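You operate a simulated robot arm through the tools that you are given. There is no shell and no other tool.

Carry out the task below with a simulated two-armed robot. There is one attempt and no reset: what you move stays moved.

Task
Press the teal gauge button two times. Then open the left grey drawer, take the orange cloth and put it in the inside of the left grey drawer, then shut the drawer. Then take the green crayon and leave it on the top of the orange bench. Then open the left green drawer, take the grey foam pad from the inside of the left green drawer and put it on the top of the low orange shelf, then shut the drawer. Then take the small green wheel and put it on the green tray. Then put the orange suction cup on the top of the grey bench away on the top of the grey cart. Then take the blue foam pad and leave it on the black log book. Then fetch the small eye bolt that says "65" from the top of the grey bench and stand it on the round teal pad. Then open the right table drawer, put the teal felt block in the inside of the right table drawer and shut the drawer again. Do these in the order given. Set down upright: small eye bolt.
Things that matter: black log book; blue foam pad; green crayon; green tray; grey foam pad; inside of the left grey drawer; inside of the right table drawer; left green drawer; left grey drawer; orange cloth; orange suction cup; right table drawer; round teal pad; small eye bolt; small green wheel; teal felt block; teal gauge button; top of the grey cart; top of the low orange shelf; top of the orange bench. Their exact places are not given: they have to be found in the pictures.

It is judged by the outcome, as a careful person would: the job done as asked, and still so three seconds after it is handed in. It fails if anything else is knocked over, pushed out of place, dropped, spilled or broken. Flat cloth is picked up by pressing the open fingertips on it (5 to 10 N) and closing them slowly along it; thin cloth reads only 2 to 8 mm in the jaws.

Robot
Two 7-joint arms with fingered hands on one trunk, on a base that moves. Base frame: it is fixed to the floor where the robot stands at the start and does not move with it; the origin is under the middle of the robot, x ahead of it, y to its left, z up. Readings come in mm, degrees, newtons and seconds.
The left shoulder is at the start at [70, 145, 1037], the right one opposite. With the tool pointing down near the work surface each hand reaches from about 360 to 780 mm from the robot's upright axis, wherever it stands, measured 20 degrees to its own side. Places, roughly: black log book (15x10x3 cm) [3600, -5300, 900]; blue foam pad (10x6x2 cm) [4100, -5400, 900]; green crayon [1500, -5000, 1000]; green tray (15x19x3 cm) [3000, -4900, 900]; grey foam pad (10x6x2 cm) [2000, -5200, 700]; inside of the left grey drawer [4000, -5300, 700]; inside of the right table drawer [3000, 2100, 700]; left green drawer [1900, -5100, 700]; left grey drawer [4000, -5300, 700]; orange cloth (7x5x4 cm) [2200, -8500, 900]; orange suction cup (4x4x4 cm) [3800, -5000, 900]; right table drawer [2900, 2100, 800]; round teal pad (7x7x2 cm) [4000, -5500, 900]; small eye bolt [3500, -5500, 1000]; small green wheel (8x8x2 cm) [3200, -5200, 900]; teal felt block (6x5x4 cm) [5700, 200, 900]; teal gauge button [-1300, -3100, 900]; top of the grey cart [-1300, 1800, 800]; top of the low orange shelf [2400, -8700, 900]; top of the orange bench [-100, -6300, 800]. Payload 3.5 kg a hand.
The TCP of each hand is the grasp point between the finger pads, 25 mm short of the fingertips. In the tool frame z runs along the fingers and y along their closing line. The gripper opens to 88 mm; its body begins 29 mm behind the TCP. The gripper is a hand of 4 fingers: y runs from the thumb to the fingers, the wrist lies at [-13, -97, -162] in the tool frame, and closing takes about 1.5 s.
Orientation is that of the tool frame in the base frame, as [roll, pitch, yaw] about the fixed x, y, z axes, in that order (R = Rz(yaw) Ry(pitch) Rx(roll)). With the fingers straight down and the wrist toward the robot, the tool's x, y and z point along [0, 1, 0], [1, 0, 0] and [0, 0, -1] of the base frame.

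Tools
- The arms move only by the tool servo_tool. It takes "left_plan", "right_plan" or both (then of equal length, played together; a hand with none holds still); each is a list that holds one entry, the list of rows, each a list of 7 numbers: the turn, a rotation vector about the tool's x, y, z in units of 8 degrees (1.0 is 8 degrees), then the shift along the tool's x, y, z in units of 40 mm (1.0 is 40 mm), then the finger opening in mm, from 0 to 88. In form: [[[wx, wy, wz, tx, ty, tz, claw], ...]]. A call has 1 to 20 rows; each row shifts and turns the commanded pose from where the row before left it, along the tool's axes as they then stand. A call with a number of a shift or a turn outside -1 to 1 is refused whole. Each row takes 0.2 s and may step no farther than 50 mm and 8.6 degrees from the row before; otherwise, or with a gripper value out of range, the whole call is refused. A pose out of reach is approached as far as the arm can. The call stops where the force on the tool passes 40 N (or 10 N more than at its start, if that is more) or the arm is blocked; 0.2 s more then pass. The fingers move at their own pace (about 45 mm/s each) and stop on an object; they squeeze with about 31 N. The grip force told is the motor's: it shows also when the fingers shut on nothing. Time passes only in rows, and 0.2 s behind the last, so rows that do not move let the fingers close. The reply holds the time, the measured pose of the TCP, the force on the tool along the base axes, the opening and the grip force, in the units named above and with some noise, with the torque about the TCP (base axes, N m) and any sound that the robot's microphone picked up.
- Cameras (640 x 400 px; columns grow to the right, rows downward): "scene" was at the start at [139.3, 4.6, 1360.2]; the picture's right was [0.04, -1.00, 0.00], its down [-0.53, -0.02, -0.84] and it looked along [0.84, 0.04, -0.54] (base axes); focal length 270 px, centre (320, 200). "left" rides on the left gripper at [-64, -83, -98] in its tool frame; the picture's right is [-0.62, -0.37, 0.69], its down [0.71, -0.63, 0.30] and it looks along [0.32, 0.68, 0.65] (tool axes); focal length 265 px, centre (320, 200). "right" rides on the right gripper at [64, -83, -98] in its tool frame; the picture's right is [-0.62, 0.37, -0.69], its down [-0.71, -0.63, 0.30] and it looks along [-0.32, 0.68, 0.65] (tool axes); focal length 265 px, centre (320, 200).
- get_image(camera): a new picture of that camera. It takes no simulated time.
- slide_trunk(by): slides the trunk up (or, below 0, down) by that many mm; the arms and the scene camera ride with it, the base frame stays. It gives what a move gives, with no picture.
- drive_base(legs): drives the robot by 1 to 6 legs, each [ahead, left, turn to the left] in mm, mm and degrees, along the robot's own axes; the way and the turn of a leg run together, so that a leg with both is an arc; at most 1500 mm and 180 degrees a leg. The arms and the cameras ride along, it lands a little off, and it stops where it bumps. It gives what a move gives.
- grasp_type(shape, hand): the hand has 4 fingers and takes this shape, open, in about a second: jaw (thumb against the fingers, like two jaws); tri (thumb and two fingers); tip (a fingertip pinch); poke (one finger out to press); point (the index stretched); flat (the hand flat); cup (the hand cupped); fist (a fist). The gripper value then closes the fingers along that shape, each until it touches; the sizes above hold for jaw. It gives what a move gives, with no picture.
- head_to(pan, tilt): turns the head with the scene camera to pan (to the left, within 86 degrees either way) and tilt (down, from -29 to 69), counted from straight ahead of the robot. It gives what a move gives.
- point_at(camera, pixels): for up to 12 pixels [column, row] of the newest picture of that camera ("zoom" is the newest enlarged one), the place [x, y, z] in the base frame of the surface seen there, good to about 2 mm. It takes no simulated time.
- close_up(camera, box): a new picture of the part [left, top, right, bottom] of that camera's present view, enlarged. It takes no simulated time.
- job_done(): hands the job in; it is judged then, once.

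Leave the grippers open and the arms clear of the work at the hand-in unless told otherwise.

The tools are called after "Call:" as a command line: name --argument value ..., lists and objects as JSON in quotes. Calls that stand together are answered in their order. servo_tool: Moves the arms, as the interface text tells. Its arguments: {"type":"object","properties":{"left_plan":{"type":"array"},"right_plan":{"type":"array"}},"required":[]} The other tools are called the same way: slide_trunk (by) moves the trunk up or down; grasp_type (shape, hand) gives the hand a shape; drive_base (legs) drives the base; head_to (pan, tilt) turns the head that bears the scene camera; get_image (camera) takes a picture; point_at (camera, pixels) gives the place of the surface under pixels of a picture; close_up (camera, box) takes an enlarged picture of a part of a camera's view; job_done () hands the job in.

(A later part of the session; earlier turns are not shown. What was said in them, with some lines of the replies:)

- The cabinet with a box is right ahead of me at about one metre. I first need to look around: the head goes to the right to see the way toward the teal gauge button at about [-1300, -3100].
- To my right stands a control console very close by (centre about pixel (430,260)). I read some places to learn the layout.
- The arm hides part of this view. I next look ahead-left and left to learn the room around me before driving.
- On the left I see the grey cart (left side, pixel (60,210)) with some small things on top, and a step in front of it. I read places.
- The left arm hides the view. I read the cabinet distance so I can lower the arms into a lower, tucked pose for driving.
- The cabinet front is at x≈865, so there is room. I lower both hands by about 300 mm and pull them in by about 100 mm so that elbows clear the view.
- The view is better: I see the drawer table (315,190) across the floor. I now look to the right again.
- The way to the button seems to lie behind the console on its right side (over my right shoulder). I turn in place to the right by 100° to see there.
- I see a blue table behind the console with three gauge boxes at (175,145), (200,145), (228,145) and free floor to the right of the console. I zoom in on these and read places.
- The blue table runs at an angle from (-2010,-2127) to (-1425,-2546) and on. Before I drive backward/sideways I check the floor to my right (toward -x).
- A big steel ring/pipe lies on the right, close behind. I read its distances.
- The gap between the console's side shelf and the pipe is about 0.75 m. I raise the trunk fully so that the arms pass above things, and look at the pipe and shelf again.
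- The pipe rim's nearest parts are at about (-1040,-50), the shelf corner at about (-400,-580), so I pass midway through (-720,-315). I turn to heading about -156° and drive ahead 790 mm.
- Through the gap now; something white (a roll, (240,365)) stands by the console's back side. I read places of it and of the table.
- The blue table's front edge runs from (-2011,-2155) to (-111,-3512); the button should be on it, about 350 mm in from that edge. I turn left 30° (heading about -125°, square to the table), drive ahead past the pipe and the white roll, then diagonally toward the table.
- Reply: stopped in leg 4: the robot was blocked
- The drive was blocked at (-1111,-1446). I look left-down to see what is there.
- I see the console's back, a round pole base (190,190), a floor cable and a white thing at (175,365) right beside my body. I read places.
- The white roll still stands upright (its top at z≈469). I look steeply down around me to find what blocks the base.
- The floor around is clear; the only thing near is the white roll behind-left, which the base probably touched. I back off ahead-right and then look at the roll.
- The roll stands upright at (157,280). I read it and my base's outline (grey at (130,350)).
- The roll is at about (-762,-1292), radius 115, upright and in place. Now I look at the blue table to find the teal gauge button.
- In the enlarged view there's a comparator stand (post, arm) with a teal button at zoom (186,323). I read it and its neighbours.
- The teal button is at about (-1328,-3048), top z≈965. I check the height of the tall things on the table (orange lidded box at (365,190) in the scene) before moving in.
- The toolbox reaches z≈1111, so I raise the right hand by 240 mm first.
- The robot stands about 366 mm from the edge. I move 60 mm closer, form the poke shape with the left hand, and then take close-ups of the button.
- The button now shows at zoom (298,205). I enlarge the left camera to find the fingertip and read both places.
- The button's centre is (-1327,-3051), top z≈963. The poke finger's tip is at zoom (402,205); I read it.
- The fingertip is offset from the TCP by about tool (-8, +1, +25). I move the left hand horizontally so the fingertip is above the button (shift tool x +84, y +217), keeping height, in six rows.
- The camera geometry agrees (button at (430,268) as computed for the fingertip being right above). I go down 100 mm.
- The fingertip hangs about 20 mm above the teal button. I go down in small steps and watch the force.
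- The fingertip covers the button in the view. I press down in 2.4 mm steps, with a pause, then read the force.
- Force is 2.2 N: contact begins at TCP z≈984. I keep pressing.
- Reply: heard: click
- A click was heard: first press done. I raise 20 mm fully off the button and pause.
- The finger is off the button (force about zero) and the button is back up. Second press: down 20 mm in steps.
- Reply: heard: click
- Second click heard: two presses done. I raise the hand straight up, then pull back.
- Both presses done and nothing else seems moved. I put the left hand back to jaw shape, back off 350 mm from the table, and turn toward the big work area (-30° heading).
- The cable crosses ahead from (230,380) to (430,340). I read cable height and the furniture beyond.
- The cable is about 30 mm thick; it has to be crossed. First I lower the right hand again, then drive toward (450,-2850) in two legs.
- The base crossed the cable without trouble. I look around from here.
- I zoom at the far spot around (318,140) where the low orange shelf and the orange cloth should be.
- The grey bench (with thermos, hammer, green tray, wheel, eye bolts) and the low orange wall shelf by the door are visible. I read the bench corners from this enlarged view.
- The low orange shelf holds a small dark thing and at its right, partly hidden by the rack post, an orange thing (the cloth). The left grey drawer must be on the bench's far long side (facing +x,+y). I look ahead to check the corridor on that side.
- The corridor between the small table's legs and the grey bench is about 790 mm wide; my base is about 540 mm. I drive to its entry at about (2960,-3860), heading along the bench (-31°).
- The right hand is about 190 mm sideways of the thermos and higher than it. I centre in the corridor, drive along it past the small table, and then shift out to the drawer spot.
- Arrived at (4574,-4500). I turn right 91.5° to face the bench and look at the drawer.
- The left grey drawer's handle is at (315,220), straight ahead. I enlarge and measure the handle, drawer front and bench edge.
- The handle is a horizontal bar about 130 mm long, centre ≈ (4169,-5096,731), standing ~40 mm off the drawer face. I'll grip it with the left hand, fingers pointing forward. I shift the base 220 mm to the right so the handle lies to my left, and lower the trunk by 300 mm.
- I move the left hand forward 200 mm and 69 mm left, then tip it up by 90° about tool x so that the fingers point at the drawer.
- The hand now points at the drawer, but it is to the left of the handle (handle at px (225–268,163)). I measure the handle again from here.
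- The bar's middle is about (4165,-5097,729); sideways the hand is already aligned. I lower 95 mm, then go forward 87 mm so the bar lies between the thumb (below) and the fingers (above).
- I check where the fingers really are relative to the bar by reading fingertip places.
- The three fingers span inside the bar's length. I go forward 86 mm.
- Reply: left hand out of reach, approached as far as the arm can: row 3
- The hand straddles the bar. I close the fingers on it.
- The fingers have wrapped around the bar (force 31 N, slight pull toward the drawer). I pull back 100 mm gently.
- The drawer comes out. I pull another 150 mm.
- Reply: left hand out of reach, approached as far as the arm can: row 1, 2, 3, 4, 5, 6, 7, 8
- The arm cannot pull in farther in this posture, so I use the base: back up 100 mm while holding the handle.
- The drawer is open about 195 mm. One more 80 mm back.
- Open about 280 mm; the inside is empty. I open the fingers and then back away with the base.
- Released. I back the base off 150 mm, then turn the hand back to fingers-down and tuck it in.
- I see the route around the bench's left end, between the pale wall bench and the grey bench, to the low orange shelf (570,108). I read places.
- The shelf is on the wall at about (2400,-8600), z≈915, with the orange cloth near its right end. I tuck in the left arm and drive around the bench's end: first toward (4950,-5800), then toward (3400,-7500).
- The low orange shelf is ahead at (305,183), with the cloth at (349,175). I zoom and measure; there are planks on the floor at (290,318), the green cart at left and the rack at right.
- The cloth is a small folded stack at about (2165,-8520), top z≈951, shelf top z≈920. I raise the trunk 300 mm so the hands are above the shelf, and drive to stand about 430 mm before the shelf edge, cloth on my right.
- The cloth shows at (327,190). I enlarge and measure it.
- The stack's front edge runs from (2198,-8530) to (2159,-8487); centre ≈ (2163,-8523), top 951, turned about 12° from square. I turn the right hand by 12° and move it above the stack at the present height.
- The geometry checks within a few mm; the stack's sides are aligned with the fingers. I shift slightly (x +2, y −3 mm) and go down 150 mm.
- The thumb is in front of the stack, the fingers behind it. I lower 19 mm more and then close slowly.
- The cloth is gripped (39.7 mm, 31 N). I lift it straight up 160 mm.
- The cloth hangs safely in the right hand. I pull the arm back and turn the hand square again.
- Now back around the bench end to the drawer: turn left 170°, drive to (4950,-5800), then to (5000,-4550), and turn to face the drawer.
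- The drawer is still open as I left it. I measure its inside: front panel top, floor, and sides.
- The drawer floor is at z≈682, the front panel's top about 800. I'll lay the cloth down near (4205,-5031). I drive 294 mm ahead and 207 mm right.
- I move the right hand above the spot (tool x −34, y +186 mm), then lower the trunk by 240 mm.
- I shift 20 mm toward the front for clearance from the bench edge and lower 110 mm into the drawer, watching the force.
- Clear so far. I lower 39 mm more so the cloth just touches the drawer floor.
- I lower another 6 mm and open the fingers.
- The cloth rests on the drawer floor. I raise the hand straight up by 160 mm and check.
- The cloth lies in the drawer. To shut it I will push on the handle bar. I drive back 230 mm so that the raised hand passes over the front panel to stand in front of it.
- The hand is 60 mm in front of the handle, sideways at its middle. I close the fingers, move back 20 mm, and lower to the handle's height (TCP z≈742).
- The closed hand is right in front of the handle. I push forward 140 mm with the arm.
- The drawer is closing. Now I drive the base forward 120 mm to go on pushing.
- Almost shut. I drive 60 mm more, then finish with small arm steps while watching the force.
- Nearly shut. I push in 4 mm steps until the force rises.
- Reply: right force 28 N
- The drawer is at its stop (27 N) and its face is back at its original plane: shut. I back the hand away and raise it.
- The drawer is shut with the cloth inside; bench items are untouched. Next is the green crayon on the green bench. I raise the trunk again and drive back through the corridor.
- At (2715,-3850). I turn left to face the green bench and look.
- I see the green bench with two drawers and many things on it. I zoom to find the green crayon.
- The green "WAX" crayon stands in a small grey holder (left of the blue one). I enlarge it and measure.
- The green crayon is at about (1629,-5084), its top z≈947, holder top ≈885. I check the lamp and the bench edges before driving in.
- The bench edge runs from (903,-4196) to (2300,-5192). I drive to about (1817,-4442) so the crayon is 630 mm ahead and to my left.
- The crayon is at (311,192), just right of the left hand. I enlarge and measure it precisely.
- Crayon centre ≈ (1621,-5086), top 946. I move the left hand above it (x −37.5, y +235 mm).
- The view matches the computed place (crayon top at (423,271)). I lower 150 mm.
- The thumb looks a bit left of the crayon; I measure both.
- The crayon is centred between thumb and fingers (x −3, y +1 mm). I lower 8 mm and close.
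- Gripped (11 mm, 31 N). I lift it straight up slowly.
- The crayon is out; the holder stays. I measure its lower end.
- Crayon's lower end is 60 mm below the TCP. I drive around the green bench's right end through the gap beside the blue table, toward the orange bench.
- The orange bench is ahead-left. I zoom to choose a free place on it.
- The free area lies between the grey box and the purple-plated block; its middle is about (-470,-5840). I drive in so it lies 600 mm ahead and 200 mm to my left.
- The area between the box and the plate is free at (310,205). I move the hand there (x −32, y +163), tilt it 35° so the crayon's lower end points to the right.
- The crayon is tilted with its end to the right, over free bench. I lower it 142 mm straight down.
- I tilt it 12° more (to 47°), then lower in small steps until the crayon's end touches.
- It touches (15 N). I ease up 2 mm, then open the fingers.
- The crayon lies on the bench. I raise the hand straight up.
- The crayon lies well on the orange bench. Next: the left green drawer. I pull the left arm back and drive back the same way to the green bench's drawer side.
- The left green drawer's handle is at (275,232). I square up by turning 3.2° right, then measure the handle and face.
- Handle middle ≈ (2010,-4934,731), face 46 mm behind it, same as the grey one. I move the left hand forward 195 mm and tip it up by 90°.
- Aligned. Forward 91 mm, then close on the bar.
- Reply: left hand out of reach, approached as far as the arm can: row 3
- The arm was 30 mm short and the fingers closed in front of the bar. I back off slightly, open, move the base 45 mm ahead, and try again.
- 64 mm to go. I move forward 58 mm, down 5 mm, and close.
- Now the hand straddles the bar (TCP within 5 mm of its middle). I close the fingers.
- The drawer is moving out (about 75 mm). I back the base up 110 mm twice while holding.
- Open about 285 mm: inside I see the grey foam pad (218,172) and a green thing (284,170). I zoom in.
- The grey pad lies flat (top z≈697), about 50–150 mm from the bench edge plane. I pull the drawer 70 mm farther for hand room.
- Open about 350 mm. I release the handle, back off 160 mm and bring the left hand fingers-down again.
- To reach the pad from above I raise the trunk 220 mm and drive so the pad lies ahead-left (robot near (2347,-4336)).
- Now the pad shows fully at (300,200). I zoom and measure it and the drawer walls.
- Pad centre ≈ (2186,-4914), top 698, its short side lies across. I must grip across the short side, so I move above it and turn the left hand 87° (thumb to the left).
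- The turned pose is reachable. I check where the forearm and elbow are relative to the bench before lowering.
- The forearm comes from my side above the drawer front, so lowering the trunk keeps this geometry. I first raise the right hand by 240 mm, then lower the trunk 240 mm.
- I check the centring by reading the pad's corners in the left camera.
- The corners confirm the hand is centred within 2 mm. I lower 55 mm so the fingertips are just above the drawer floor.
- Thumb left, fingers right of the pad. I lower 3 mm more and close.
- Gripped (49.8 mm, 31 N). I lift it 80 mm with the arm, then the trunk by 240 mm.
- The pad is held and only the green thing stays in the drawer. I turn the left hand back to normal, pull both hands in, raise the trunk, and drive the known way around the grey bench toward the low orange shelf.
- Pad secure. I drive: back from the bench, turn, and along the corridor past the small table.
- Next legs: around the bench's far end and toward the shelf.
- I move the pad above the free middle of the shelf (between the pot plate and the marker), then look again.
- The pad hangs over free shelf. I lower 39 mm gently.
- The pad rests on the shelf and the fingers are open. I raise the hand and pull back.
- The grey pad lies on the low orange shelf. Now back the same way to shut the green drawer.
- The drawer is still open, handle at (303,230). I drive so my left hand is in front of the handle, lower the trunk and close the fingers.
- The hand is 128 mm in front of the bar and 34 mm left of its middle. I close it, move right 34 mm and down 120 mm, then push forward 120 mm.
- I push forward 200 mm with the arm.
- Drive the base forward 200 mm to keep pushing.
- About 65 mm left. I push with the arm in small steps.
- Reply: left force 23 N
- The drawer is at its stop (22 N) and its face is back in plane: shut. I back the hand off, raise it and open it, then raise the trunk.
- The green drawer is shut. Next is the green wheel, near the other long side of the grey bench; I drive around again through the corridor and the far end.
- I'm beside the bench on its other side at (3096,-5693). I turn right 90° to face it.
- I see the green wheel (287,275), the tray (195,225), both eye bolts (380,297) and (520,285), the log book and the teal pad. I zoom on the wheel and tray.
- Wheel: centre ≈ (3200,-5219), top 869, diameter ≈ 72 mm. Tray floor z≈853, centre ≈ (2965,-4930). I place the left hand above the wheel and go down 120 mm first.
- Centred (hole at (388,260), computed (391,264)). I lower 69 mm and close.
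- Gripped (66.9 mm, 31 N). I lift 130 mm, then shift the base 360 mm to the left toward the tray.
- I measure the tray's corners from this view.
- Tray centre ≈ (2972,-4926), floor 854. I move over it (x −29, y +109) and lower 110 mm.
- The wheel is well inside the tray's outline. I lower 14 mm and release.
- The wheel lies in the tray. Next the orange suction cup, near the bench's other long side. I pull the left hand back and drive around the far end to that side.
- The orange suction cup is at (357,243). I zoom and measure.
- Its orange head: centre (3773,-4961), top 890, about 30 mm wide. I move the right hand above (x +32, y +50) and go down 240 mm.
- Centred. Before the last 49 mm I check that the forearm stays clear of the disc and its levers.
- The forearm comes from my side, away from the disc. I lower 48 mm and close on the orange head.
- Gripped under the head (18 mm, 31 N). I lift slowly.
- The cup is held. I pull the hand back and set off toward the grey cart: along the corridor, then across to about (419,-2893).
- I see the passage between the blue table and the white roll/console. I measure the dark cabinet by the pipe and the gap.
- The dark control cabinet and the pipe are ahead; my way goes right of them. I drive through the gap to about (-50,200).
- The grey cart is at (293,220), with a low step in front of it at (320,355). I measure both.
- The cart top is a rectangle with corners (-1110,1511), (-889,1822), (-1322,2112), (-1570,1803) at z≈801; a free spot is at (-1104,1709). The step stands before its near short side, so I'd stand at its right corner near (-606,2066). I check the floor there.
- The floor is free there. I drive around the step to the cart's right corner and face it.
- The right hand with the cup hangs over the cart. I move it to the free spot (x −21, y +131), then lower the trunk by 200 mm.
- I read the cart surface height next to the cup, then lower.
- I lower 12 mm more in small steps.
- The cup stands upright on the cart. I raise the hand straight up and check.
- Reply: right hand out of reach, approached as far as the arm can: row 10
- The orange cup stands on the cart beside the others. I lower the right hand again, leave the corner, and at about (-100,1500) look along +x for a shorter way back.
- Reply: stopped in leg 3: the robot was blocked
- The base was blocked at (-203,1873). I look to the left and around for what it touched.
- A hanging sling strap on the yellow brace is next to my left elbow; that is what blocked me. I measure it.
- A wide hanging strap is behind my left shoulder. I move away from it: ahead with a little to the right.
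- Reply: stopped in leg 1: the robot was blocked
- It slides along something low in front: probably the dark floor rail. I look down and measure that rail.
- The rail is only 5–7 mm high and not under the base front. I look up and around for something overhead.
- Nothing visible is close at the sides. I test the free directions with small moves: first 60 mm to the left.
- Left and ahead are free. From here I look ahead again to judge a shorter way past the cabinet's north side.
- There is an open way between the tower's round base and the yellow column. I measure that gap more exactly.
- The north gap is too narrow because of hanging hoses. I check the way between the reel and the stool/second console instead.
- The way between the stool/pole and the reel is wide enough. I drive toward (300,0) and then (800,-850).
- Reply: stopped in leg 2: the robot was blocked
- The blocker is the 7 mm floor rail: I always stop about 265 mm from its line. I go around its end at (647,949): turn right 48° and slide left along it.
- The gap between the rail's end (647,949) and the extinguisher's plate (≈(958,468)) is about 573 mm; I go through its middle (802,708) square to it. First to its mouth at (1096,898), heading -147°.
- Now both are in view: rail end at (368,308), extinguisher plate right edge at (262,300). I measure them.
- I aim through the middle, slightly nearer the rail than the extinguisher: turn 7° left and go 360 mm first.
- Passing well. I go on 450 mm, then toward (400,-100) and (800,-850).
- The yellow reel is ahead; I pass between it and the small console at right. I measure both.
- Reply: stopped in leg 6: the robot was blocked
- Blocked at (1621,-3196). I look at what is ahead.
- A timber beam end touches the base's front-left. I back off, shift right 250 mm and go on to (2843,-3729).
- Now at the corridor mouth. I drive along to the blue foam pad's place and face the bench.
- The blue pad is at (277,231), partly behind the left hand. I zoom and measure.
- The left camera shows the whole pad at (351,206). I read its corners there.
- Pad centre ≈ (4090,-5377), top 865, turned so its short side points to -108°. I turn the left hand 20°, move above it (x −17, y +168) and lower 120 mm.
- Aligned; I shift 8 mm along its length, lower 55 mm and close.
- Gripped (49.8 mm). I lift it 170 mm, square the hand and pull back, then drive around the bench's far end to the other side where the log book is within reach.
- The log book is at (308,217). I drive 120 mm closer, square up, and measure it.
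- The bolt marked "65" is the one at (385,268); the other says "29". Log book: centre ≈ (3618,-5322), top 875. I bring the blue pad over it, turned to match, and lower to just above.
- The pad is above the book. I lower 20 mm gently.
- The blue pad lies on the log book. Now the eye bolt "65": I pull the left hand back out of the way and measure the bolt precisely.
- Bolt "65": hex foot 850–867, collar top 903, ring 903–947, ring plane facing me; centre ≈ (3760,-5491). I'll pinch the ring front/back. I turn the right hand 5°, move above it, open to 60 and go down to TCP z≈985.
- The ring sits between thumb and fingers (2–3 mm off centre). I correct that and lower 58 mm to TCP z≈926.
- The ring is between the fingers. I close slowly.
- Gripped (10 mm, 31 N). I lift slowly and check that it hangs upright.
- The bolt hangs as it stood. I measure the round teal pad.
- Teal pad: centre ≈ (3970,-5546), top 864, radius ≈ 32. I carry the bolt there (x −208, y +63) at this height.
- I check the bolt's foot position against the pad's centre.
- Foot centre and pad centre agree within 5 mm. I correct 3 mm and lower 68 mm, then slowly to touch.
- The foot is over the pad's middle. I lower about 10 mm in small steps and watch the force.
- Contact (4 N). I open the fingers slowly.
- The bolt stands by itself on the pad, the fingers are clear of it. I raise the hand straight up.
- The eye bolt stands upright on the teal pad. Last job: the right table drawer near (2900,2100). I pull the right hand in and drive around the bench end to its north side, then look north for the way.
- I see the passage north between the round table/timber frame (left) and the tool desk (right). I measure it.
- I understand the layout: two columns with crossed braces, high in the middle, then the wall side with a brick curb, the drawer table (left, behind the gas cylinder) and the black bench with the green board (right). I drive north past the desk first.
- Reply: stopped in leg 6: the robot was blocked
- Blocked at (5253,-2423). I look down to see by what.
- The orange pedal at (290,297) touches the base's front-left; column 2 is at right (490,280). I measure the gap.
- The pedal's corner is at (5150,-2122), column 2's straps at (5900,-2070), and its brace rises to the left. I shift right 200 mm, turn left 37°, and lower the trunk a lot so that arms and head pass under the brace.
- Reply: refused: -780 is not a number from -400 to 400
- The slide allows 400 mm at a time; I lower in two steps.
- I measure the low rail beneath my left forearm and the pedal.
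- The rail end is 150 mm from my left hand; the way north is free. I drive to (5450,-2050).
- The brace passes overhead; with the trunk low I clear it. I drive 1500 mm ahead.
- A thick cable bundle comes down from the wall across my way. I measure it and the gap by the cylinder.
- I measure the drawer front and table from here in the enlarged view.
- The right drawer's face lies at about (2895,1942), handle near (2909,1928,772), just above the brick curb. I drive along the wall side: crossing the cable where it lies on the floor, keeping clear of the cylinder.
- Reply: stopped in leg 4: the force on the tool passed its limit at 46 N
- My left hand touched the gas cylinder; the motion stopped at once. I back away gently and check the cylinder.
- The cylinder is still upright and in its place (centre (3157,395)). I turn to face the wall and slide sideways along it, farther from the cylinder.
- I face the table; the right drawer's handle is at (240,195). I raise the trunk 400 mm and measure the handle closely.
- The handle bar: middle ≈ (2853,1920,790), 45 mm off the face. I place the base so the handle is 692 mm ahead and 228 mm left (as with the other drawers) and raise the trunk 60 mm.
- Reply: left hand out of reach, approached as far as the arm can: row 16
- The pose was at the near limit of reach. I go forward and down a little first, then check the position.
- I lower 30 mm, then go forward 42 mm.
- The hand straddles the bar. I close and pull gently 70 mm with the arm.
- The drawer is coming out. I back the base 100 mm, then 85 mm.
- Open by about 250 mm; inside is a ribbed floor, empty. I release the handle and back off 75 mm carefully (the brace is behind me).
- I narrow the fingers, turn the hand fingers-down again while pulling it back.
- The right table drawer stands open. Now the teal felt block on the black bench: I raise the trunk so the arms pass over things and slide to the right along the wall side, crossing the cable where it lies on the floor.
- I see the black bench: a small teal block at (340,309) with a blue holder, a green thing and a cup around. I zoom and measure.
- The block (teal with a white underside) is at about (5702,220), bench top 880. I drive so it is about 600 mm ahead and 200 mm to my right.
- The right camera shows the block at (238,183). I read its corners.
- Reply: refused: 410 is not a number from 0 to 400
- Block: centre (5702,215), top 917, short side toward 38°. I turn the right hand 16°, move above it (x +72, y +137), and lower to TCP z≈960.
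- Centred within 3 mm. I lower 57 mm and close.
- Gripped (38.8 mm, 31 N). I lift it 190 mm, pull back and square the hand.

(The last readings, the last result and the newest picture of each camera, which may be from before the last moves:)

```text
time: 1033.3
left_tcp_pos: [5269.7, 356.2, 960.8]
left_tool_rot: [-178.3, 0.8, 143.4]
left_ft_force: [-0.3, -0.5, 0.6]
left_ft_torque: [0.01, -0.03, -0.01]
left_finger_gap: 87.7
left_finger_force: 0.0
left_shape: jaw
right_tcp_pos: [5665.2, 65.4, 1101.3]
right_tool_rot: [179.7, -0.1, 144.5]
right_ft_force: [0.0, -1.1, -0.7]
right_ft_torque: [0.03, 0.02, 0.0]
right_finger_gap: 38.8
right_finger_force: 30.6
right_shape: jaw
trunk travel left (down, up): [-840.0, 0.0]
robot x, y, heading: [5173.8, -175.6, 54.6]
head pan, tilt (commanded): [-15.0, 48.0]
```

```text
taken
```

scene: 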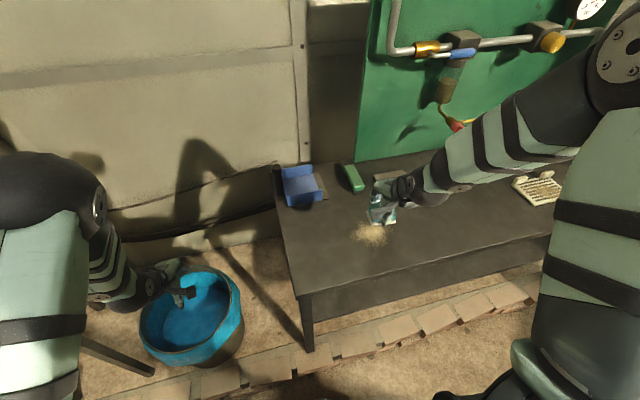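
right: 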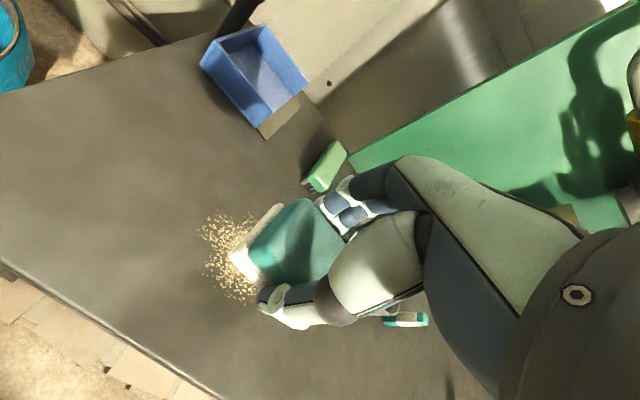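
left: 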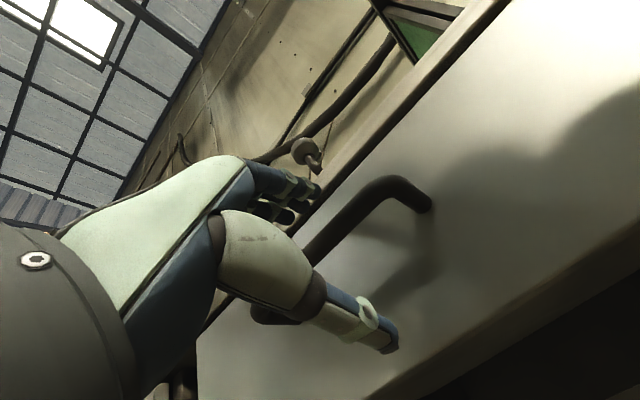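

The block is held. I drive back the same sideways way to the open drawer.

Call:
drive_base --legs '[[-552, 300, 0], [20, 850, 0], [310, 200, 0], [0, 950, 0], [0, 930, 0]]'

Call:
head_to --pan -10 --tilt 45

Call:
get_image --camera "scene"

```text
time: 1051.9
left_tcp_pos: [2478.9, 2017.5, 961.0]
left_tool_rot: [-178.2, 0.8, 144.9]
left_ft_force: [-0.4, 0.8, -0.1]
left_ft_torque: [-0.03, -0.01, 0.0]
left_finger_gap: 87.5
left_finger_force: 0.1
left_shape: jaw
right_tcp_pos: [2881.1, 1736.3, 1100.6]
right_tool_rot: [179.8, -0.1, 145.8]
right_ft_force: [0.3, -0.2, -0.9]
right_ft_torque: [0.03, 0.03, -0.03]
right_finger_gap: 38.6
right_finger_force: 31.4
right_shape: jaw
trunk travel left (down, up): [-840.0, 0.0]
robot x, y, heading: [2392.1, 1484.6, 56.0]
head pan, tilt (commanded): [-15.0, 48.0]
```

```text
time: 1052.6
left_tcp_pos: [2478.4, 2015.5, 960.3]
left_tool_rot: [-178.2, 0.8, 144.9]
left_ft_force: [0.3, 0.1, -0.1]
left_ft_torque: [-0.01, 0.0, 0.01]
left_finger_gap: 87.3
left_finger_force: 0.1
left_shape: jaw
right_tcp_pos: [2880.3, 1735.1, 1100.8]
right_tool_rot: [179.8, -0.1, 145.8]
right_ft_force: [0.5, -0.4, -0.8]
right_ft_torque: [0.01, -0.02, 0.0]
right_finger_gap: 38.6
right_finger_force: 30.8
right_shape: jaw
trunk travel left (down, up): [-840.0, 0.0]
robot x, y, heading: [2394.7, 1480.3, 56.4]
head pan, tilt (commanded): [-10.0, 45.0]
```

```text
taken
```

scene: 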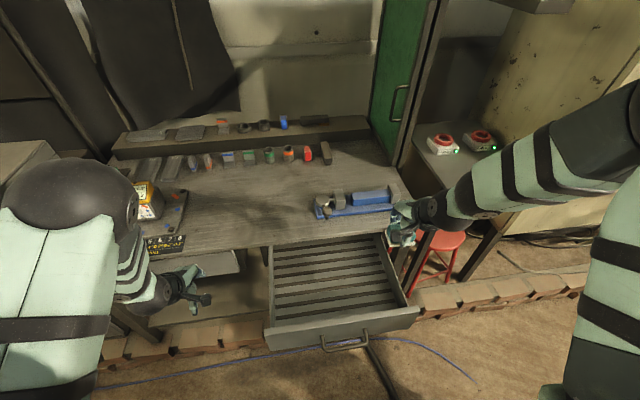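

The open drawer is at (340,290). I measure its inside.

Call:
point_at --camera "scene" --pixels '[[270, 328], [415, 312], [340, 280], [340, 262], [335, 305], [272, 250], [385, 238], [330, 240], [320, 290], [365, 285], [275, 300], [400, 290]]'

Call:
close_up --camera "scene" --box '[250, 220, 430, 350]'

```text
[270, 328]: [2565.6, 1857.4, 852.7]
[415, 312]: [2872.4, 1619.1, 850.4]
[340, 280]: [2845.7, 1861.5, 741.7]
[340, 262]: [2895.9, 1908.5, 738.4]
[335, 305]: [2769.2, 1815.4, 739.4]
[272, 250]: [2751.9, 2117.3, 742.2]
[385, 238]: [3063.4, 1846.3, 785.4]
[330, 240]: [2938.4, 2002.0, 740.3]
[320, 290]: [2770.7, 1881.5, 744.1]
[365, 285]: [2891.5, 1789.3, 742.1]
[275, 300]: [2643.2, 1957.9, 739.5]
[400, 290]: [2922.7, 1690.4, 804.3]
```

```text
3.08 times, centred on (340, 285) of scene
```

zoom: 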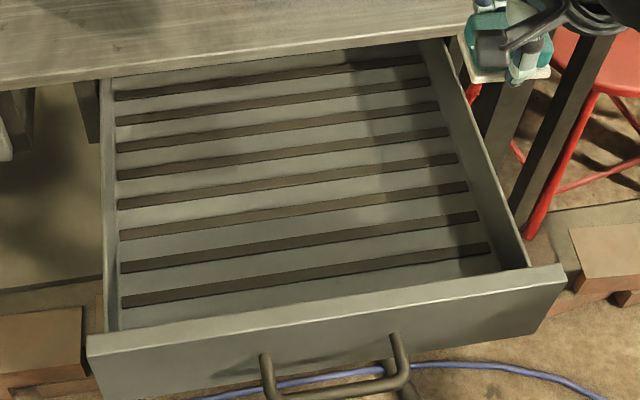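

Inside: floor z≈742, front panel at n≈2990 (top 851); I will set the block down near (2800,1849). I move the hand above it (x +130, y +49) and lower the trunk 240 mm.

Call:
servo_tool --right_plan '[[[0, 0, 0, 0.8125, 0.31, 0, 25], [0, 0, 0, 0.8125, 0.31, 0, 25], [0, 0, 0, 0.8125, 0.31, 0, 25], [0, 0, 0, 0.8125, 0.31, 0, 25], [0, 0, 0, 0, 0, 0, 25]]]'

Call:
slide_trunk --by -210

Call:
get_image --camera "right"

Call:
get_image --camera "scene"

```text
time: 1053.8
left_tcp_pos: [2477.4, 2016.4, 960.2]
left_tool_rot: [-178.2, 0.8, 144.7]
left_ft_force: [-0.4, -0.4, -0.2]
left_ft_torque: [0.01, -0.02, 0.0]
left_finger_gap: 87.4
left_finger_force: 0.0
left_shape: jaw
right_tcp_pos: [2802.2, 1849.6, 1098.3]
right_tool_rot: [179.8, -0.1, 145.7]
right_ft_force: [-0.5, -1.0, -1.1]
right_ft_torque: [0.0, -0.01, 0.0]
right_finger_gap: 38.7
right_finger_force: 31.2
right_shape: jaw
trunk travel left (down, up): [-840.0, 0.0]
robot x, y, heading: [2396.6, 1483.3, 55.9]
head pan, tilt (commanded): [-10.0, 45.0]
```

```text
time: 1056.0
left_tcp_pos: [2478.1, 2016.8, 749.5]
left_tool_rot: [-178.3, 0.8, 144.8]
left_ft_force: [-0.4, 0.4, 0.1]
left_ft_torque: [0.01, 0.02, 0.0]
left_finger_gap: 87.9
left_finger_force: 0.0
left_shape: jaw
right_tcp_pos: [2801.8, 1849.9, 890.2]
right_tool_rot: [179.8, -0.1, 145.8]
right_ft_force: [0.2, 0.0, -0.2]
right_ft_torque: [0.02, -0.02, -0.03]
right_finger_gap: 38.9
right_finger_force: 31.2
right_shape: jaw
trunk travel left (down, up): [-630.0, 210.0]
robot x, y, heading: [2393.2, 1482.1, 56.1]
head pan, tilt (commanded): [-10.0, 45.0]
```

```text
taken
```

right: 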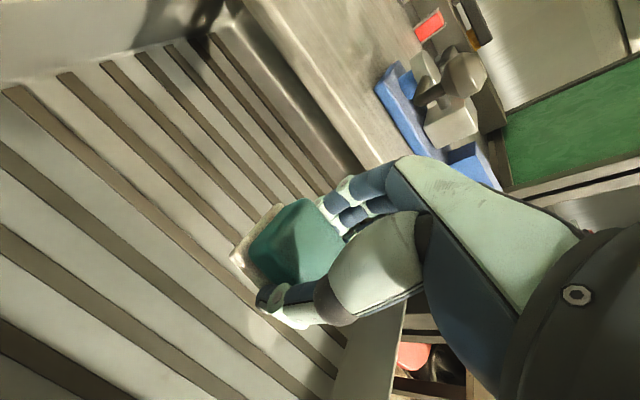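

```text
taken
```

scene: 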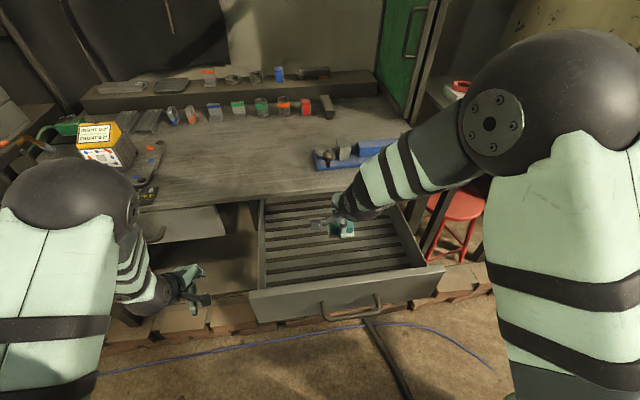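

I check the forearm's clearance over the table edge and the blue vise before lowering.

Call:
point_at --camera "scene" --pixels '[[420, 160], [385, 190], [360, 205], [440, 185], [370, 150], [330, 155], [340, 230], [345, 215], [400, 215]]'

```text
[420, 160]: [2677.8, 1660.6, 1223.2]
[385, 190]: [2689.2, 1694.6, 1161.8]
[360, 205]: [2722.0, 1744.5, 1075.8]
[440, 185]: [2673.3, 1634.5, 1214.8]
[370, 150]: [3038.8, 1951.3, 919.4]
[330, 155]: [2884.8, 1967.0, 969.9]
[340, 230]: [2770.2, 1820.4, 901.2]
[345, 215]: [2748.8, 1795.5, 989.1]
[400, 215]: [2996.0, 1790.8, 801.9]
```

The forearm stays 300 mm before the table edge. I lower 108 mm into the drawer.

Call:
servo_tool --right_plan '[[[0, 0, 0, 0, 0, 0.8, 25], [0, 0, 0, 0, 0, 0.8, 25], [0, 0, 0, 0, 0, 0.6, 25], [0, 0, 0, 0, 0, 0.3, 25], [0, 0, 0, 0, 0, 0.15, 25], [0, 0, 0, 0, 0, 0, 25]]]'

Call:
get_image --camera "right"

```text
time: 1057.5
left_tcp_pos: [2478.7, 2017.6, 749.2]
left_tool_rot: [-178.2, 0.8, 144.8]
left_ft_force: [-0.2, -0.7, 0.2]
left_ft_torque: [0.0, 0.01, -0.01]
left_finger_gap: 87.5
left_finger_force: 0.1
left_shape: jaw
right_tcp_pos: [2801.9, 1850.6, 782.6]
right_tool_rot: [179.8, 0.0, 145.7]
right_ft_force: [0.1, -0.5, -0.1]
right_ft_torque: [0.01, 0.0, 0.0]
right_finger_gap: 38.4
right_finger_force: 30.8
right_shape: jaw
trunk travel left (down, up): [-630.0, 210.0]
robot x, y, heading: [2393.5, 1484.6, 56.0]
head pan, tilt (commanded): [-10.0, 45.0]
```

```text
taken
```

right: 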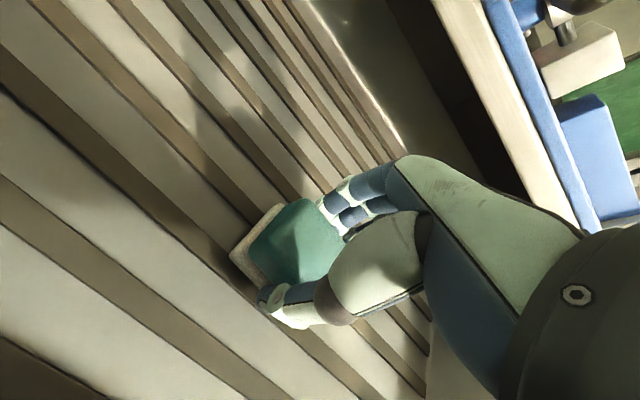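

Call:
servo_tool --right_plan '[[[0, 0, 0, 0, 0, 0.1, 25], [0, 0, 0, 0, 0, 0.06, 25], [0, 0, 0, 0, 0, 0, 25]]]'

Call:
servo_tool --right_plan '[[[0, 0, 0, 0, 0, 0.03, 25], [0, 0, 0, 0, 0, 0, 40], [0, 0, 0, 0, 0, 0, 55], [0, 0, 0, 0, 0, 0, 70], [0, 0, 0, 0, 0, 0, 75], [0, 0, 0, 0, 0, 0, 75]]]'

Call:
get_image --camera "right"

```text
time: 1058.2
left_tcp_pos: [2478.1, 2017.3, 749.7]
left_tool_rot: [-178.1, 0.8, 144.9]
left_ft_force: [0.1, 0.6, 1.2]
left_ft_torque: [0.0, 0.0, 0.03]
left_finger_gap: 87.7
left_finger_force: 0.0
left_shape: jaw
right_tcp_pos: [2801.5, 1849.1, 776.9]
right_tool_rot: [179.8, -0.2, 145.8]
right_ft_force: [-0.3, 0.5, -0.9]
right_ft_torque: [0.01, 0.0, 0.0]
right_finger_gap: 38.6
right_finger_force: 30.8
right_shape: jaw
trunk travel left (down, up): [-630.0, 210.0]
robot x, y, heading: [2395.7, 1484.0, 56.2]
head pan, tilt (commanded): [-10.0, 45.0]
```

```text
time: 1059.7
left_tcp_pos: [2479.0, 2017.3, 750.3]
left_tool_rot: [-178.2, 0.8, 144.8]
left_ft_force: [-0.2, 0.3, 0.3]
left_ft_torque: [-0.03, 0.0, -0.02]
left_finger_gap: 87.4
left_finger_force: 0.0
left_shape: jaw
right_tcp_pos: [2801.4, 1850.6, 776.2]
right_tool_rot: [179.9, -0.2, 145.8]
right_ft_force: [-0.6, -0.2, -0.1]
right_ft_torque: [-0.01, 0.01, 0.0]
right_finger_gap: 74.7
right_finger_force: 0.2
right_shape: jaw
trunk travel left (down, up): [-630.0, 210.0]
robot x, y, heading: [2395.5, 1485.7, 56.0]
head pan, tilt (commanded): [-10.0, 45.0]
```

```text
taken
```

right: 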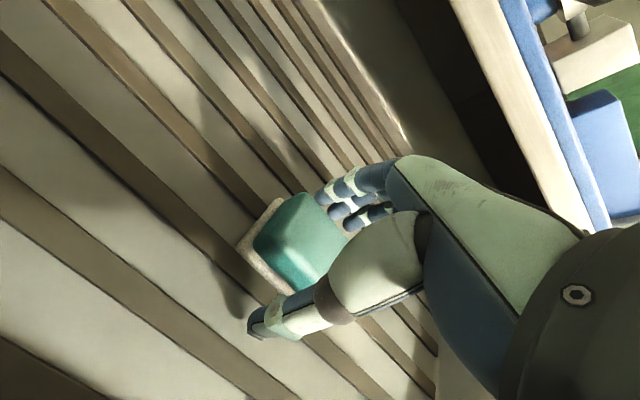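

The block lies in the drawer, fingers open. I raise the hand straight up 170 mm and check.

Call:
servo_tool --right_plan '[[[0, 0, 0, 0, 0, -0.4, 75], [0, 0, 0, 0, 0, -0.8, 75], [0, 0, 0, 0, 0, -1, 75], [0, 0, 0, 0, 0, -1, 75], [0, 0, 0, 0, 0, -1, 80]]]'

Call:
slide_trunk --by 210

Call:
get_image --camera "scene"

```text
time: 1060.8
left_tcp_pos: [2476.7, 2016.0, 751.4]
left_tool_rot: [-178.2, 0.8, 144.8]
left_ft_force: [-1.2, 0.6, 0.3]
left_ft_torque: [-0.01, 0.02, -0.02]
left_finger_gap: 87.7
left_finger_force: 0.1
left_shape: jaw
right_tcp_pos: [2797.8, 1850.6, 945.8]
right_tool_rot: [179.8, 0.0, 145.8]
right_ft_force: [0.2, -0.2, 0.0]
right_ft_torque: [0.0, 0.02, 0.0]
right_finger_gap: 80.1
right_finger_force: 0.0
right_shape: jaw
trunk travel left (down, up): [-630.0, 210.0]
robot x, y, heading: [2392.8, 1483.7, 55.8]
head pan, tilt (commanded): [-10.0, 45.0]
```

```text
time: 1063.1
left_tcp_pos: [2478.4, 2017.2, 959.4]
left_tool_rot: [-178.1, 0.8, 144.9]
left_ft_force: [0.7, 0.8, 0.4]
left_ft_torque: [-0.03, 0.0, -0.01]
left_finger_gap: 88.1
left_finger_force: 0.2
left_shape: jaw
right_tcp_pos: [2799.7, 1852.2, 1155.4]
right_tool_rot: [179.8, -0.1, 145.8]
right_ft_force: [0.5, 0.3, 0.2]
right_ft_torque: [0.02, 0.04, -0.03]
right_finger_gap: 80.0
right_finger_force: 0.1
right_shape: jaw
trunk travel left (down, up): [-840.0, 0.0]
robot x, y, heading: [2393.5, 1481.4, 55.7]
head pan, tilt (commanded): [-10.0, 45.0]
```

```text
taken
```

scene: 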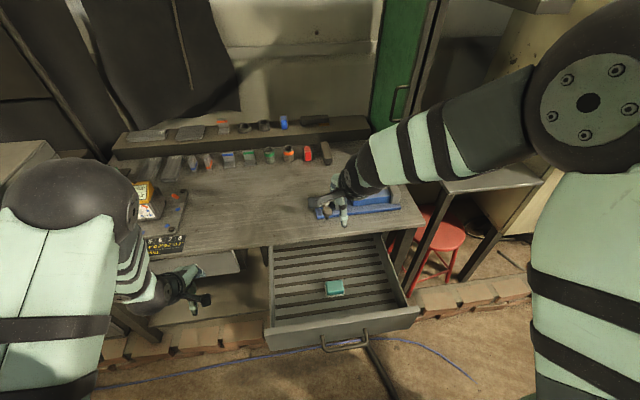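

The teal block lies inside. To shut the drawer I back the base 270 mm (hand above the front panel), lower the trunk, close the right hand, tilt it 20° and set it before the handle.

Call:
drive_base --legs '[[-280, 0, -1]]'

Call:
slide_trunk --by -240

Call:
servo_tool --right_plan '[[[0, 0, 0, 0, 0, 0, 40], [-0.83, 0, 0, 0, 0, 0, 0], [-0.83, 0, 0, 0, 0, 0, 0], [-0.83, 0, 0, 0, 0, 0, 0], [0, 0, 0, 0, 0, 0, 0], [0, 0, 0, 0, 0, 0, 0]]]'

Call:
get_image --camera "scene"

```text
time: 1065.1
left_tcp_pos: [2327.8, 1783.0, 959.6]
left_tool_rot: [-178.1, 0.8, 144.0]
left_ft_force: [1.0, -0.1, 0.4]
left_ft_torque: [0.03, -0.02, 0.0]
left_finger_gap: 87.8
left_finger_force: 0.0
left_shape: jaw
right_tcp_pos: [2645.6, 1613.4, 1154.2]
right_tool_rot: [179.9, -0.1, 144.8]
right_ft_force: [-0.1, 0.3, 0.1]
right_ft_torque: [-0.02, 0.0, 0.0]
right_finger_gap: 79.8
right_finger_force: 0.2
right_shape: jaw
trunk travel left (down, up): [-840.0, 0.0]
robot x, y, heading: [2234.8, 1246.7, 55.2]
head pan, tilt (commanded): [-10.0, 45.0]
```

```text
time: 1067.6
left_tcp_pos: [2326.3, 1781.7, 720.9]
left_tool_rot: [-178.2, 0.7, 143.8]
left_ft_force: [0.0, -0.5, -0.2]
left_ft_torque: [0.03, -0.01, 0.03]
left_finger_gap: 87.5
left_finger_force: 0.2
left_shape: jaw
right_tcp_pos: [2645.7, 1611.0, 915.3]
right_tool_rot: [179.8, -0.1, 144.7]
right_ft_force: [0.3, -0.2, -0.6]
right_ft_torque: [0.02, -0.04, 0.01]
right_finger_gap: 80.2
right_finger_force: 0.1
right_shape: jaw
trunk travel left (down, up): [-600.0, 240.0]
robot x, y, heading: [2233.0, 1247.8, 55.1]
head pan, tilt (commanded): [-10.0, 45.0]
```

```text
time: 1069.0
left_tcp_pos: [2326.3, 1781.8, 719.8]
left_tool_rot: [-178.2, 0.8, 143.9]
left_ft_force: [-0.5, 0.3, -0.3]
left_ft_torque: [-0.02, 0.0, -0.01]
left_finger_gap: 87.6
left_finger_force: 0.1
left_shape: jaw
right_tcp_pos: [2645.1, 1611.6, 914.5]
right_tool_rot: [159.8, -0.1, 144.8]
right_ft_force: [-0.6, 0.3, 0.1]
right_ft_torque: [0.02, 0.0, -0.04]
right_finger_gap: 0.0
right_finger_force: 31.2
right_shape: jaw
trunk travel left (down, up): [-600.0, 240.0]
robot x, y, heading: [2230.7, 1247.3, 55.4]
head pan, tilt (commanded): [-10.0, 45.0]
```

```text
taken
```

scene: 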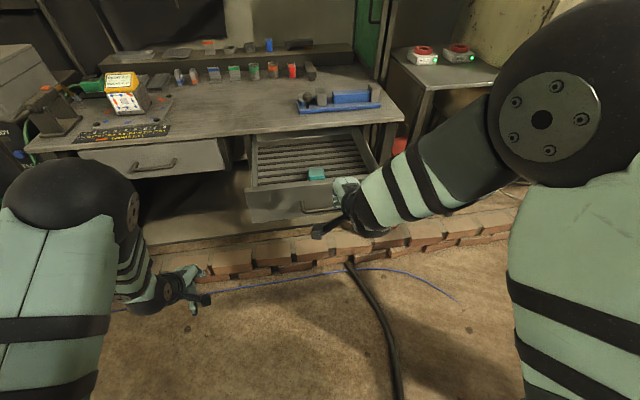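

The closed hand is about 110 mm before the handle, in line with it. I lower 114 mm.

Call:
servo_tool --right_plan '[[[0, 0, 0, 0, -0.244, 0.67, 0], [0, 0, 0, 0, -0.244, 0.67, 0], [0, 0, 0, 0, -0.244, 0.67, 0], [0, 0, 0, 0, -0.244, 0.67, 0], [0, 0, 0, 0, 0, 0, 0]]]'

Call:
close_up --camera "scene" --box '[220, 120, 420, 270]'

Call:
get_image --camera "right"

```text
time: 1070.2
left_tcp_pos: [2326.7, 1782.3, 719.9]
left_tool_rot: [-178.3, 0.7, 143.9]
left_ft_force: [0.4, 0.4, -0.1]
left_ft_torque: [-0.01, -0.03, -0.01]
left_finger_gap: 87.5
left_finger_force: 0.0
left_shape: jaw
right_tcp_pos: [2646.4, 1612.8, 801.0]
right_tool_rot: [159.7, 0.0, 144.8]
right_ft_force: [0.4, 0.4, 0.0]
right_ft_torque: [-0.02, 0.0, 0.02]
right_finger_gap: 0.0
right_finger_force: 31.4
right_shape: jaw
trunk travel left (down, up): [-600.0, 240.0]
robot x, y, heading: [2231.1, 1248.4, 54.8]
head pan, tilt (commanded): [-10.0, 45.0]
```

```text
2.67 times, centred on (320, 195) of scene
```

zoom: 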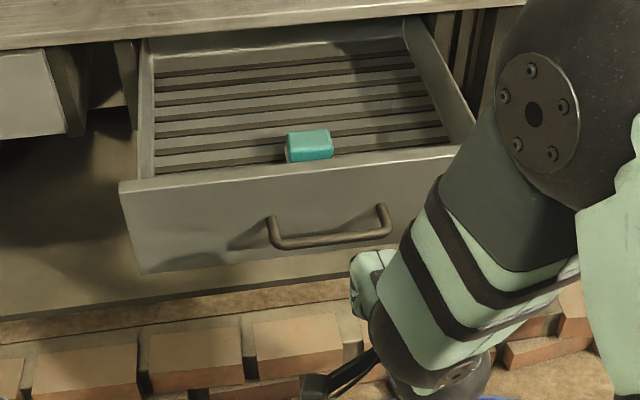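

```text
taken
```

right: 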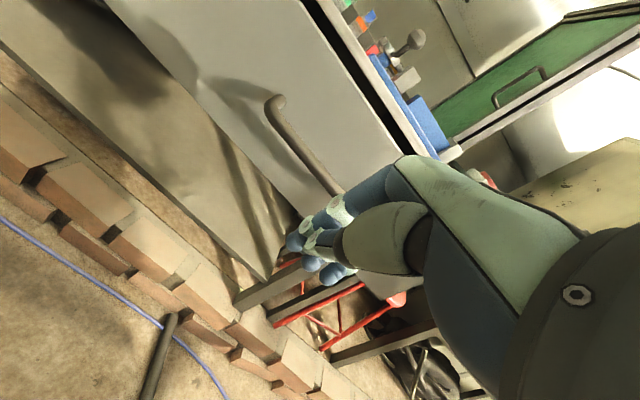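

Call:
point_at --camera "zoom" --pixels '[[275, 242], [330, 240], [385, 230], [330, 165], [200, 185], [370, 275]]'

```text
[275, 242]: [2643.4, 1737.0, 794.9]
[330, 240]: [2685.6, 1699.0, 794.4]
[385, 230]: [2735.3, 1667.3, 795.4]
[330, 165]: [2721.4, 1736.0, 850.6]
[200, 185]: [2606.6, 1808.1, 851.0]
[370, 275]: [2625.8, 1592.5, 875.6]
```

The hand faces the bar 17 mm right of its middle. I push forward 160 mm with the arm.

Call:
servo_tool --right_plan '[[[0, 0, 0, 0.05, 0.47, 0.171, 0], [0, 0, 0, 0.05, 0.47, 0.171, 0], [0, 0, 0, 0.05, 0.47, 0.171, 0], [0, 0, 0, 0, 0.47, 0.171, 0], [0, 0, 0, 0, 0.47, 0.171, 0], [0, 0, 0, 0, 0.47, 0.171, 0], [0, 0, 0, 0, 0.47, 0.171, 0], [0, 0, 0, 0, 0.47, 0.171, 0], [0, 0, 0, 0, 0, 0, 0]]]'

Call:
get_image --camera "scene"

```text
time: 1072.2
left_tcp_pos: [2326.2, 1780.4, 720.2]
left_tool_rot: [-178.3, 0.9, 143.9]
left_ft_force: [-0.1, -0.1, 0.3]
left_ft_torque: [-0.02, 0.02, -0.01]
left_finger_gap: 87.4
left_finger_force: 0.2
left_shape: jaw
right_tcp_pos: [2732.0, 1747.6, 803.6]
right_tool_rot: [159.6, -0.1, 144.9]
right_ft_force: [0.3, -0.3, -0.7]
right_ft_torque: [0.01, 0.01, -0.01]
right_finger_gap: 0.0
right_finger_force: 31.6
right_shape: jaw
trunk travel left (down, up): [-600.0, 240.0]
robot x, y, heading: [2235.8, 1252.6, 55.1]
head pan, tilt (commanded): [-10.0, 45.0]
```

```text
taken
```

scene: 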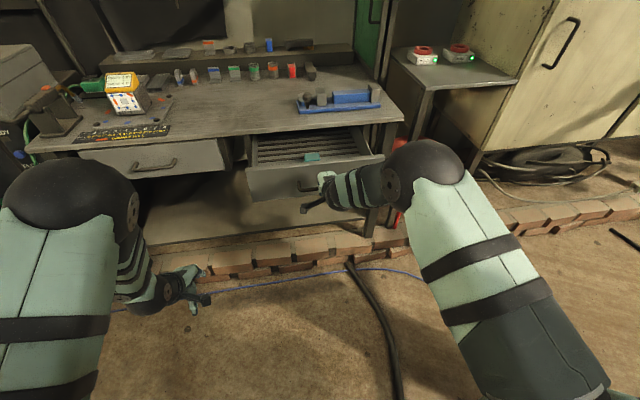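

The drawer is closing. I drive the base forward 140 mm to keep pushing.

Call:
drive_base --legs '[[80, 0, 0]]'

Call:
drive_base --legs '[[65, 0, 0]]'

Call:
close_up --camera "scene" --box '[220, 110, 440, 260]'

```text
time: 1073.2
left_tcp_pos: [2372.9, 1848.1, 719.8]
left_tool_rot: [-178.2, 0.8, 143.9]
left_ft_force: [0.2, 0.9, 1.0]
left_ft_torque: [0.0, -0.02, -0.03]
left_finger_gap: 87.5
left_finger_force: 0.1
left_shape: jaw
right_tcp_pos: [2778.3, 1813.9, 801.7]
right_tool_rot: [159.9, -0.1, 145.0]
right_ft_force: [0.2, 0.0, -0.3]
right_ft_torque: [-0.02, 0.02, 0.0]
right_finger_gap: 0.2
right_finger_force: 30.7
right_shape: jaw
trunk travel left (down, up): [-600.0, 240.0]
robot x, y, heading: [2280.2, 1316.1, 55.0]
head pan, tilt (commanded): [-10.0, 45.0]
```

```text
time: 1074.2
left_tcp_pos: [2408.4, 1899.9, 720.5]
left_tool_rot: [-178.2, 0.7, 143.9]
left_ft_force: [0.7, -0.2, -0.3]
left_ft_torque: [0.01, -0.05, 0.0]
left_finger_gap: 87.4
left_finger_force: 0.0
left_shape: jaw
right_tcp_pos: [2814.9, 1864.6, 803.2]
right_tool_rot: [159.8, -0.2, 144.9]
right_ft_force: [-0.5, 0.0, -0.1]
right_ft_torque: [0.0, -0.02, 0.01]
right_finger_gap: 0.0
right_finger_force: 31.0
right_shape: jaw
trunk travel left (down, up): [-600.0, 240.0]
robot x, y, heading: [2315.1, 1364.9, 55.1]
head pan, tilt (commanded): [-10.0, 45.0]
```

```text
2.67 times, centred on (330, 185) of scene
```

zoom: 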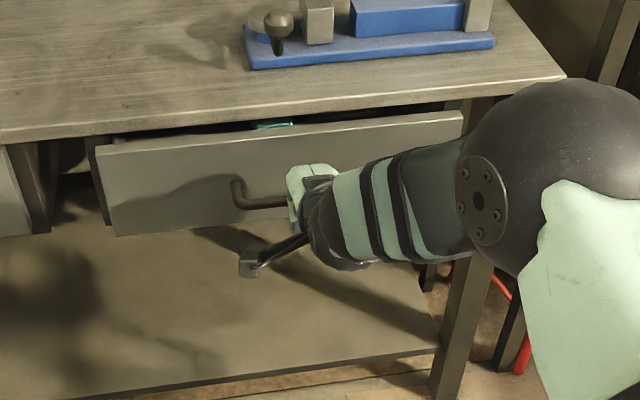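

About 45 mm left. I push with the arm in small steps.

Call:
servo_tool --right_plan '[[[0, 0, 0, 0, 0.3, 0.11, 0], [0, 0, 0, 0, 0.3, 0.11, 0], [0, 0, 0, 0, 0.2, 0.07, 0], [0, 0, 0, 0, 0.1, 0.04, 0], [0, 0, 0, 0, 0, 0, 0]]]'

Call:
close_up --camera "scene" --box '[220, 110, 440, 260]'

```text
time: 1075.4
left_tcp_pos: [2409.9, 1898.6, 719.8]
left_tool_rot: [-178.3, 0.8, 143.9]
left_ft_force: [0.0, 0.4, 0.4]
left_ft_torque: [0.03, 0.02, -0.01]
left_finger_gap: 87.5
left_finger_force: 0.1
left_shape: jaw
right_tcp_pos: [2836.2, 1896.3, 803.6]
right_tool_rot: [159.9, 0.0, 144.8]
right_ft_force: [-1.4, -1.5, 0.8]
right_ft_torque: [0.02, 0.01, 0.01]
right_finger_gap: 0.0
right_finger_force: 31.0
right_shape: jaw
trunk travel left (down, up): [-600.0, 240.0]
robot x, y, heading: [2315.1, 1365.9, 55.2]
head pan, tilt (commanded): [-10.0, 45.0]
```

```text
2.67 times, centred on (330, 185) of scene
```

zoom: 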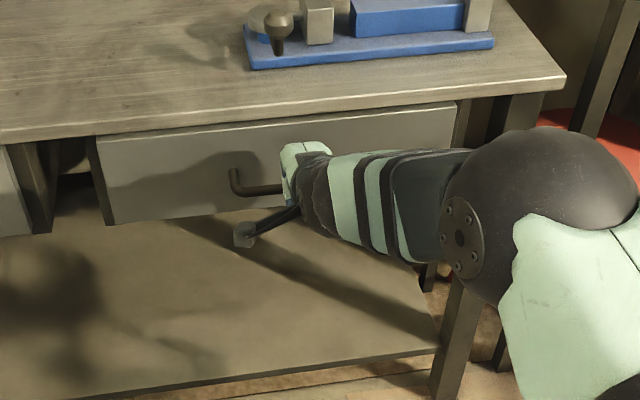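

Call:
servo_tool --right_plan '[[[0, 0, 0, 0, 0.1, 0.035, 0], [0, 0, 0, 0, 0.1, 0.035, 0], [0, 0, 0, 0, 0.1, 0.035, 0], [0, 0, 0, 0, 0, 0, 0]]]'

Call:
close_up --camera "scene" --box '[220, 110, 440, 260]'

Call:
point_at --camera "zoom" --pixels '[[180, 180], [140, 160], [240, 150], [130, 205], [420, 115], [100, 130]]'

```text
time: 1076.4
left_tcp_pos: [2405.7, 1896.1, 723.5]
left_tool_rot: [-178.6, 0.8, 143.9]
left_ft_force: [0.3, -0.6, -0.6]
left_ft_torque: [-0.03, -0.02, -0.01]
left_finger_gap: 87.8
left_finger_force: 0.0
left_shape: jaw
right_tcp_pos: [2840.2, 1902.6, 805.7]
right_tool_rot: [159.7, -0.1, 144.8]
right_ft_force: [-18.7, -25.9, 9.9]
right_ft_torque: [-0.18, 0.12, -0.11]
right_finger_gap: 0.2
right_finger_force: 31.2
right_shape: jaw
trunk travel left (down, up): [-600.0, 240.0]
robot x, y, heading: [2316.6, 1366.0, 54.9]
head pan, tilt (commanded): [-10.0, 45.0]
```

```text
2.67 times, centred on (330, 185) of scene
```

zoom: 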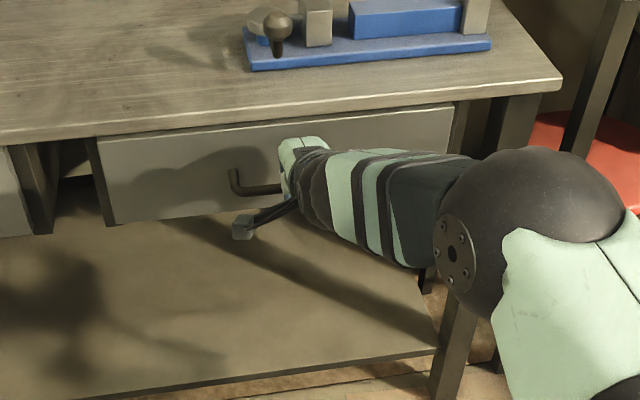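

```text
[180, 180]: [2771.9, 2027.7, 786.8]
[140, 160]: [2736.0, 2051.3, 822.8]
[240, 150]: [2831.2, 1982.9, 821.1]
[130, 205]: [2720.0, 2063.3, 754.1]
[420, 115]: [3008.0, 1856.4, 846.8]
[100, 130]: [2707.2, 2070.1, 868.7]
```

33 N and the face is back in its plane (n≈3256): the drawer is shut. I back the hand away, untilt it, open the fingers and raise.

Call:
servo_tool --right_plan '[[[0, 0, 0, 0, -0.4, -0.146, 0], [0, 0, 0, 0, -0.7, -0.255, 0], [0, 0, 0, 0, -0.8, -0.29, 0], [0, 0, 0, 0, -0.8, -0.29, 0], [0, 0, 0, 0, -0.8, -0.29, 0], [0.83, 0, 0, 0, -0.3, -0.5, 40], [0.83, 0, 0, 0, -0.3, -0.5, 88], [0.83, 0, 0, 0, 0, -0.5, 88], [0, 0, 0, 0, 0, 0, 88], [0, 0, 0, 0, 0, 0, 88]]]'

Call:
drive_base --legs '[[-120, 0, 0]]'

Call:
get_image --camera "scene"

```text
time: 1078.6
left_tcp_pos: [2408.4, 1900.2, 718.8]
left_tool_rot: [-178.1, 0.7, 144.0]
left_ft_force: [1.2, 0.8, 0.6]
left_ft_torque: [-0.04, -0.01, 0.0]
left_finger_gap: 87.8
left_finger_force: 0.0
left_shape: jaw
right_tcp_pos: [2738.5, 1754.3, 852.8]
right_tool_rot: [179.7, -0.2, 144.8]
right_ft_force: [0.0, 0.3, 0.5]
right_ft_torque: [0.0, -0.03, -0.04]
right_finger_gap: 83.2
right_finger_force: 0.1
right_shape: jaw
trunk travel left (down, up): [-600.0, 240.0]
robot x, y, heading: [2317.0, 1367.6, 55.1]
head pan, tilt (commanded): [-10.0, 45.0]
```

```text
time: 1079.9
left_tcp_pos: [2341.4, 1801.5, 720.6]
left_tool_rot: [-178.2, 0.8, 143.7]
left_ft_force: [0.0, -0.1, -0.2]
left_ft_torque: [-0.03, -0.04, 0.01]
left_finger_gap: 87.6
left_finger_force: 0.2
left_shape: jaw
right_tcp_pos: [2671.2, 1655.8, 851.7]
right_tool_rot: [179.9, -0.1, 144.7]
right_ft_force: [-0.2, -0.3, 0.5]
right_ft_torque: [-0.01, 0.01, 0.0]
right_finger_gap: 87.7
right_finger_force: 0.0
right_shape: jaw
trunk travel left (down, up): [-600.0, 240.0]
robot x, y, heading: [2252.0, 1267.2, 55.0]
head pan, tilt (commanded): [-10.0, 45.0]
```

```text
taken
```

scene: 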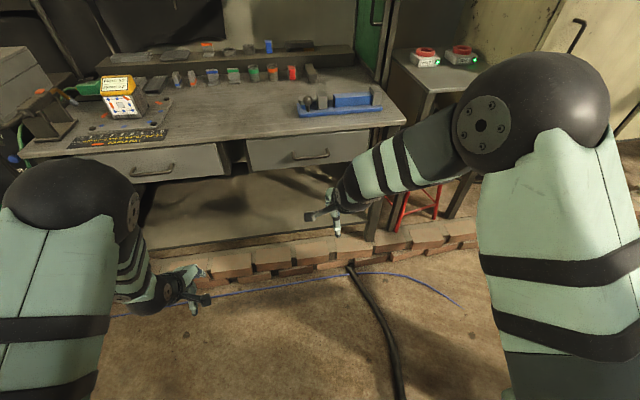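

The right table drawer is shut with the block inside, everything on the table stands as before, both grippers are open and clear. All steps were done in order, so I hand the job in.

Call:
job_done

```text
The job is handed in.
```

All nine steps are done in the order given, and I handed the job in.

- **Gauge button:** pressed twice; I heard a click each time.
- **Left grey drawer:** the orange cloth is inside and the drawer is shut against its stop.
- **Crayon:** it lies on the orange bench, between the grey box and the purple-plated block.
- **Left green drawer:** the grey foam pad is on the low orange shelf, and the drawer is shut.
- **Wheel:** it lies flat in the green tray.
- **Suction cup:** it stands upright on the grey cart beside the green and blue ones.
- **Blue foam pad:** it lies on the black log book.
- **Eye bolt "65":** it stands upright on the round teal pad.
- **Right table drawer:** the teal felt block is inside, and the drawer is shut.

**Bumps on the way:** the robot touched a few things while driving.
- My left hand pushed against the blue gas cylinder near the drawer table with up to 46 N. I backed off and measured it again: it was upright and in the same place.
- The base also stopped early on, beside the white roll by the console, which stayed upright. It was later stopped by a low floor rail, a timber beam and a foot pedal. I saw nothing knocked over or moved.

I checked each result when I did it, but did not go round again at the end. Both grippers are open and the arms are clear of the work.
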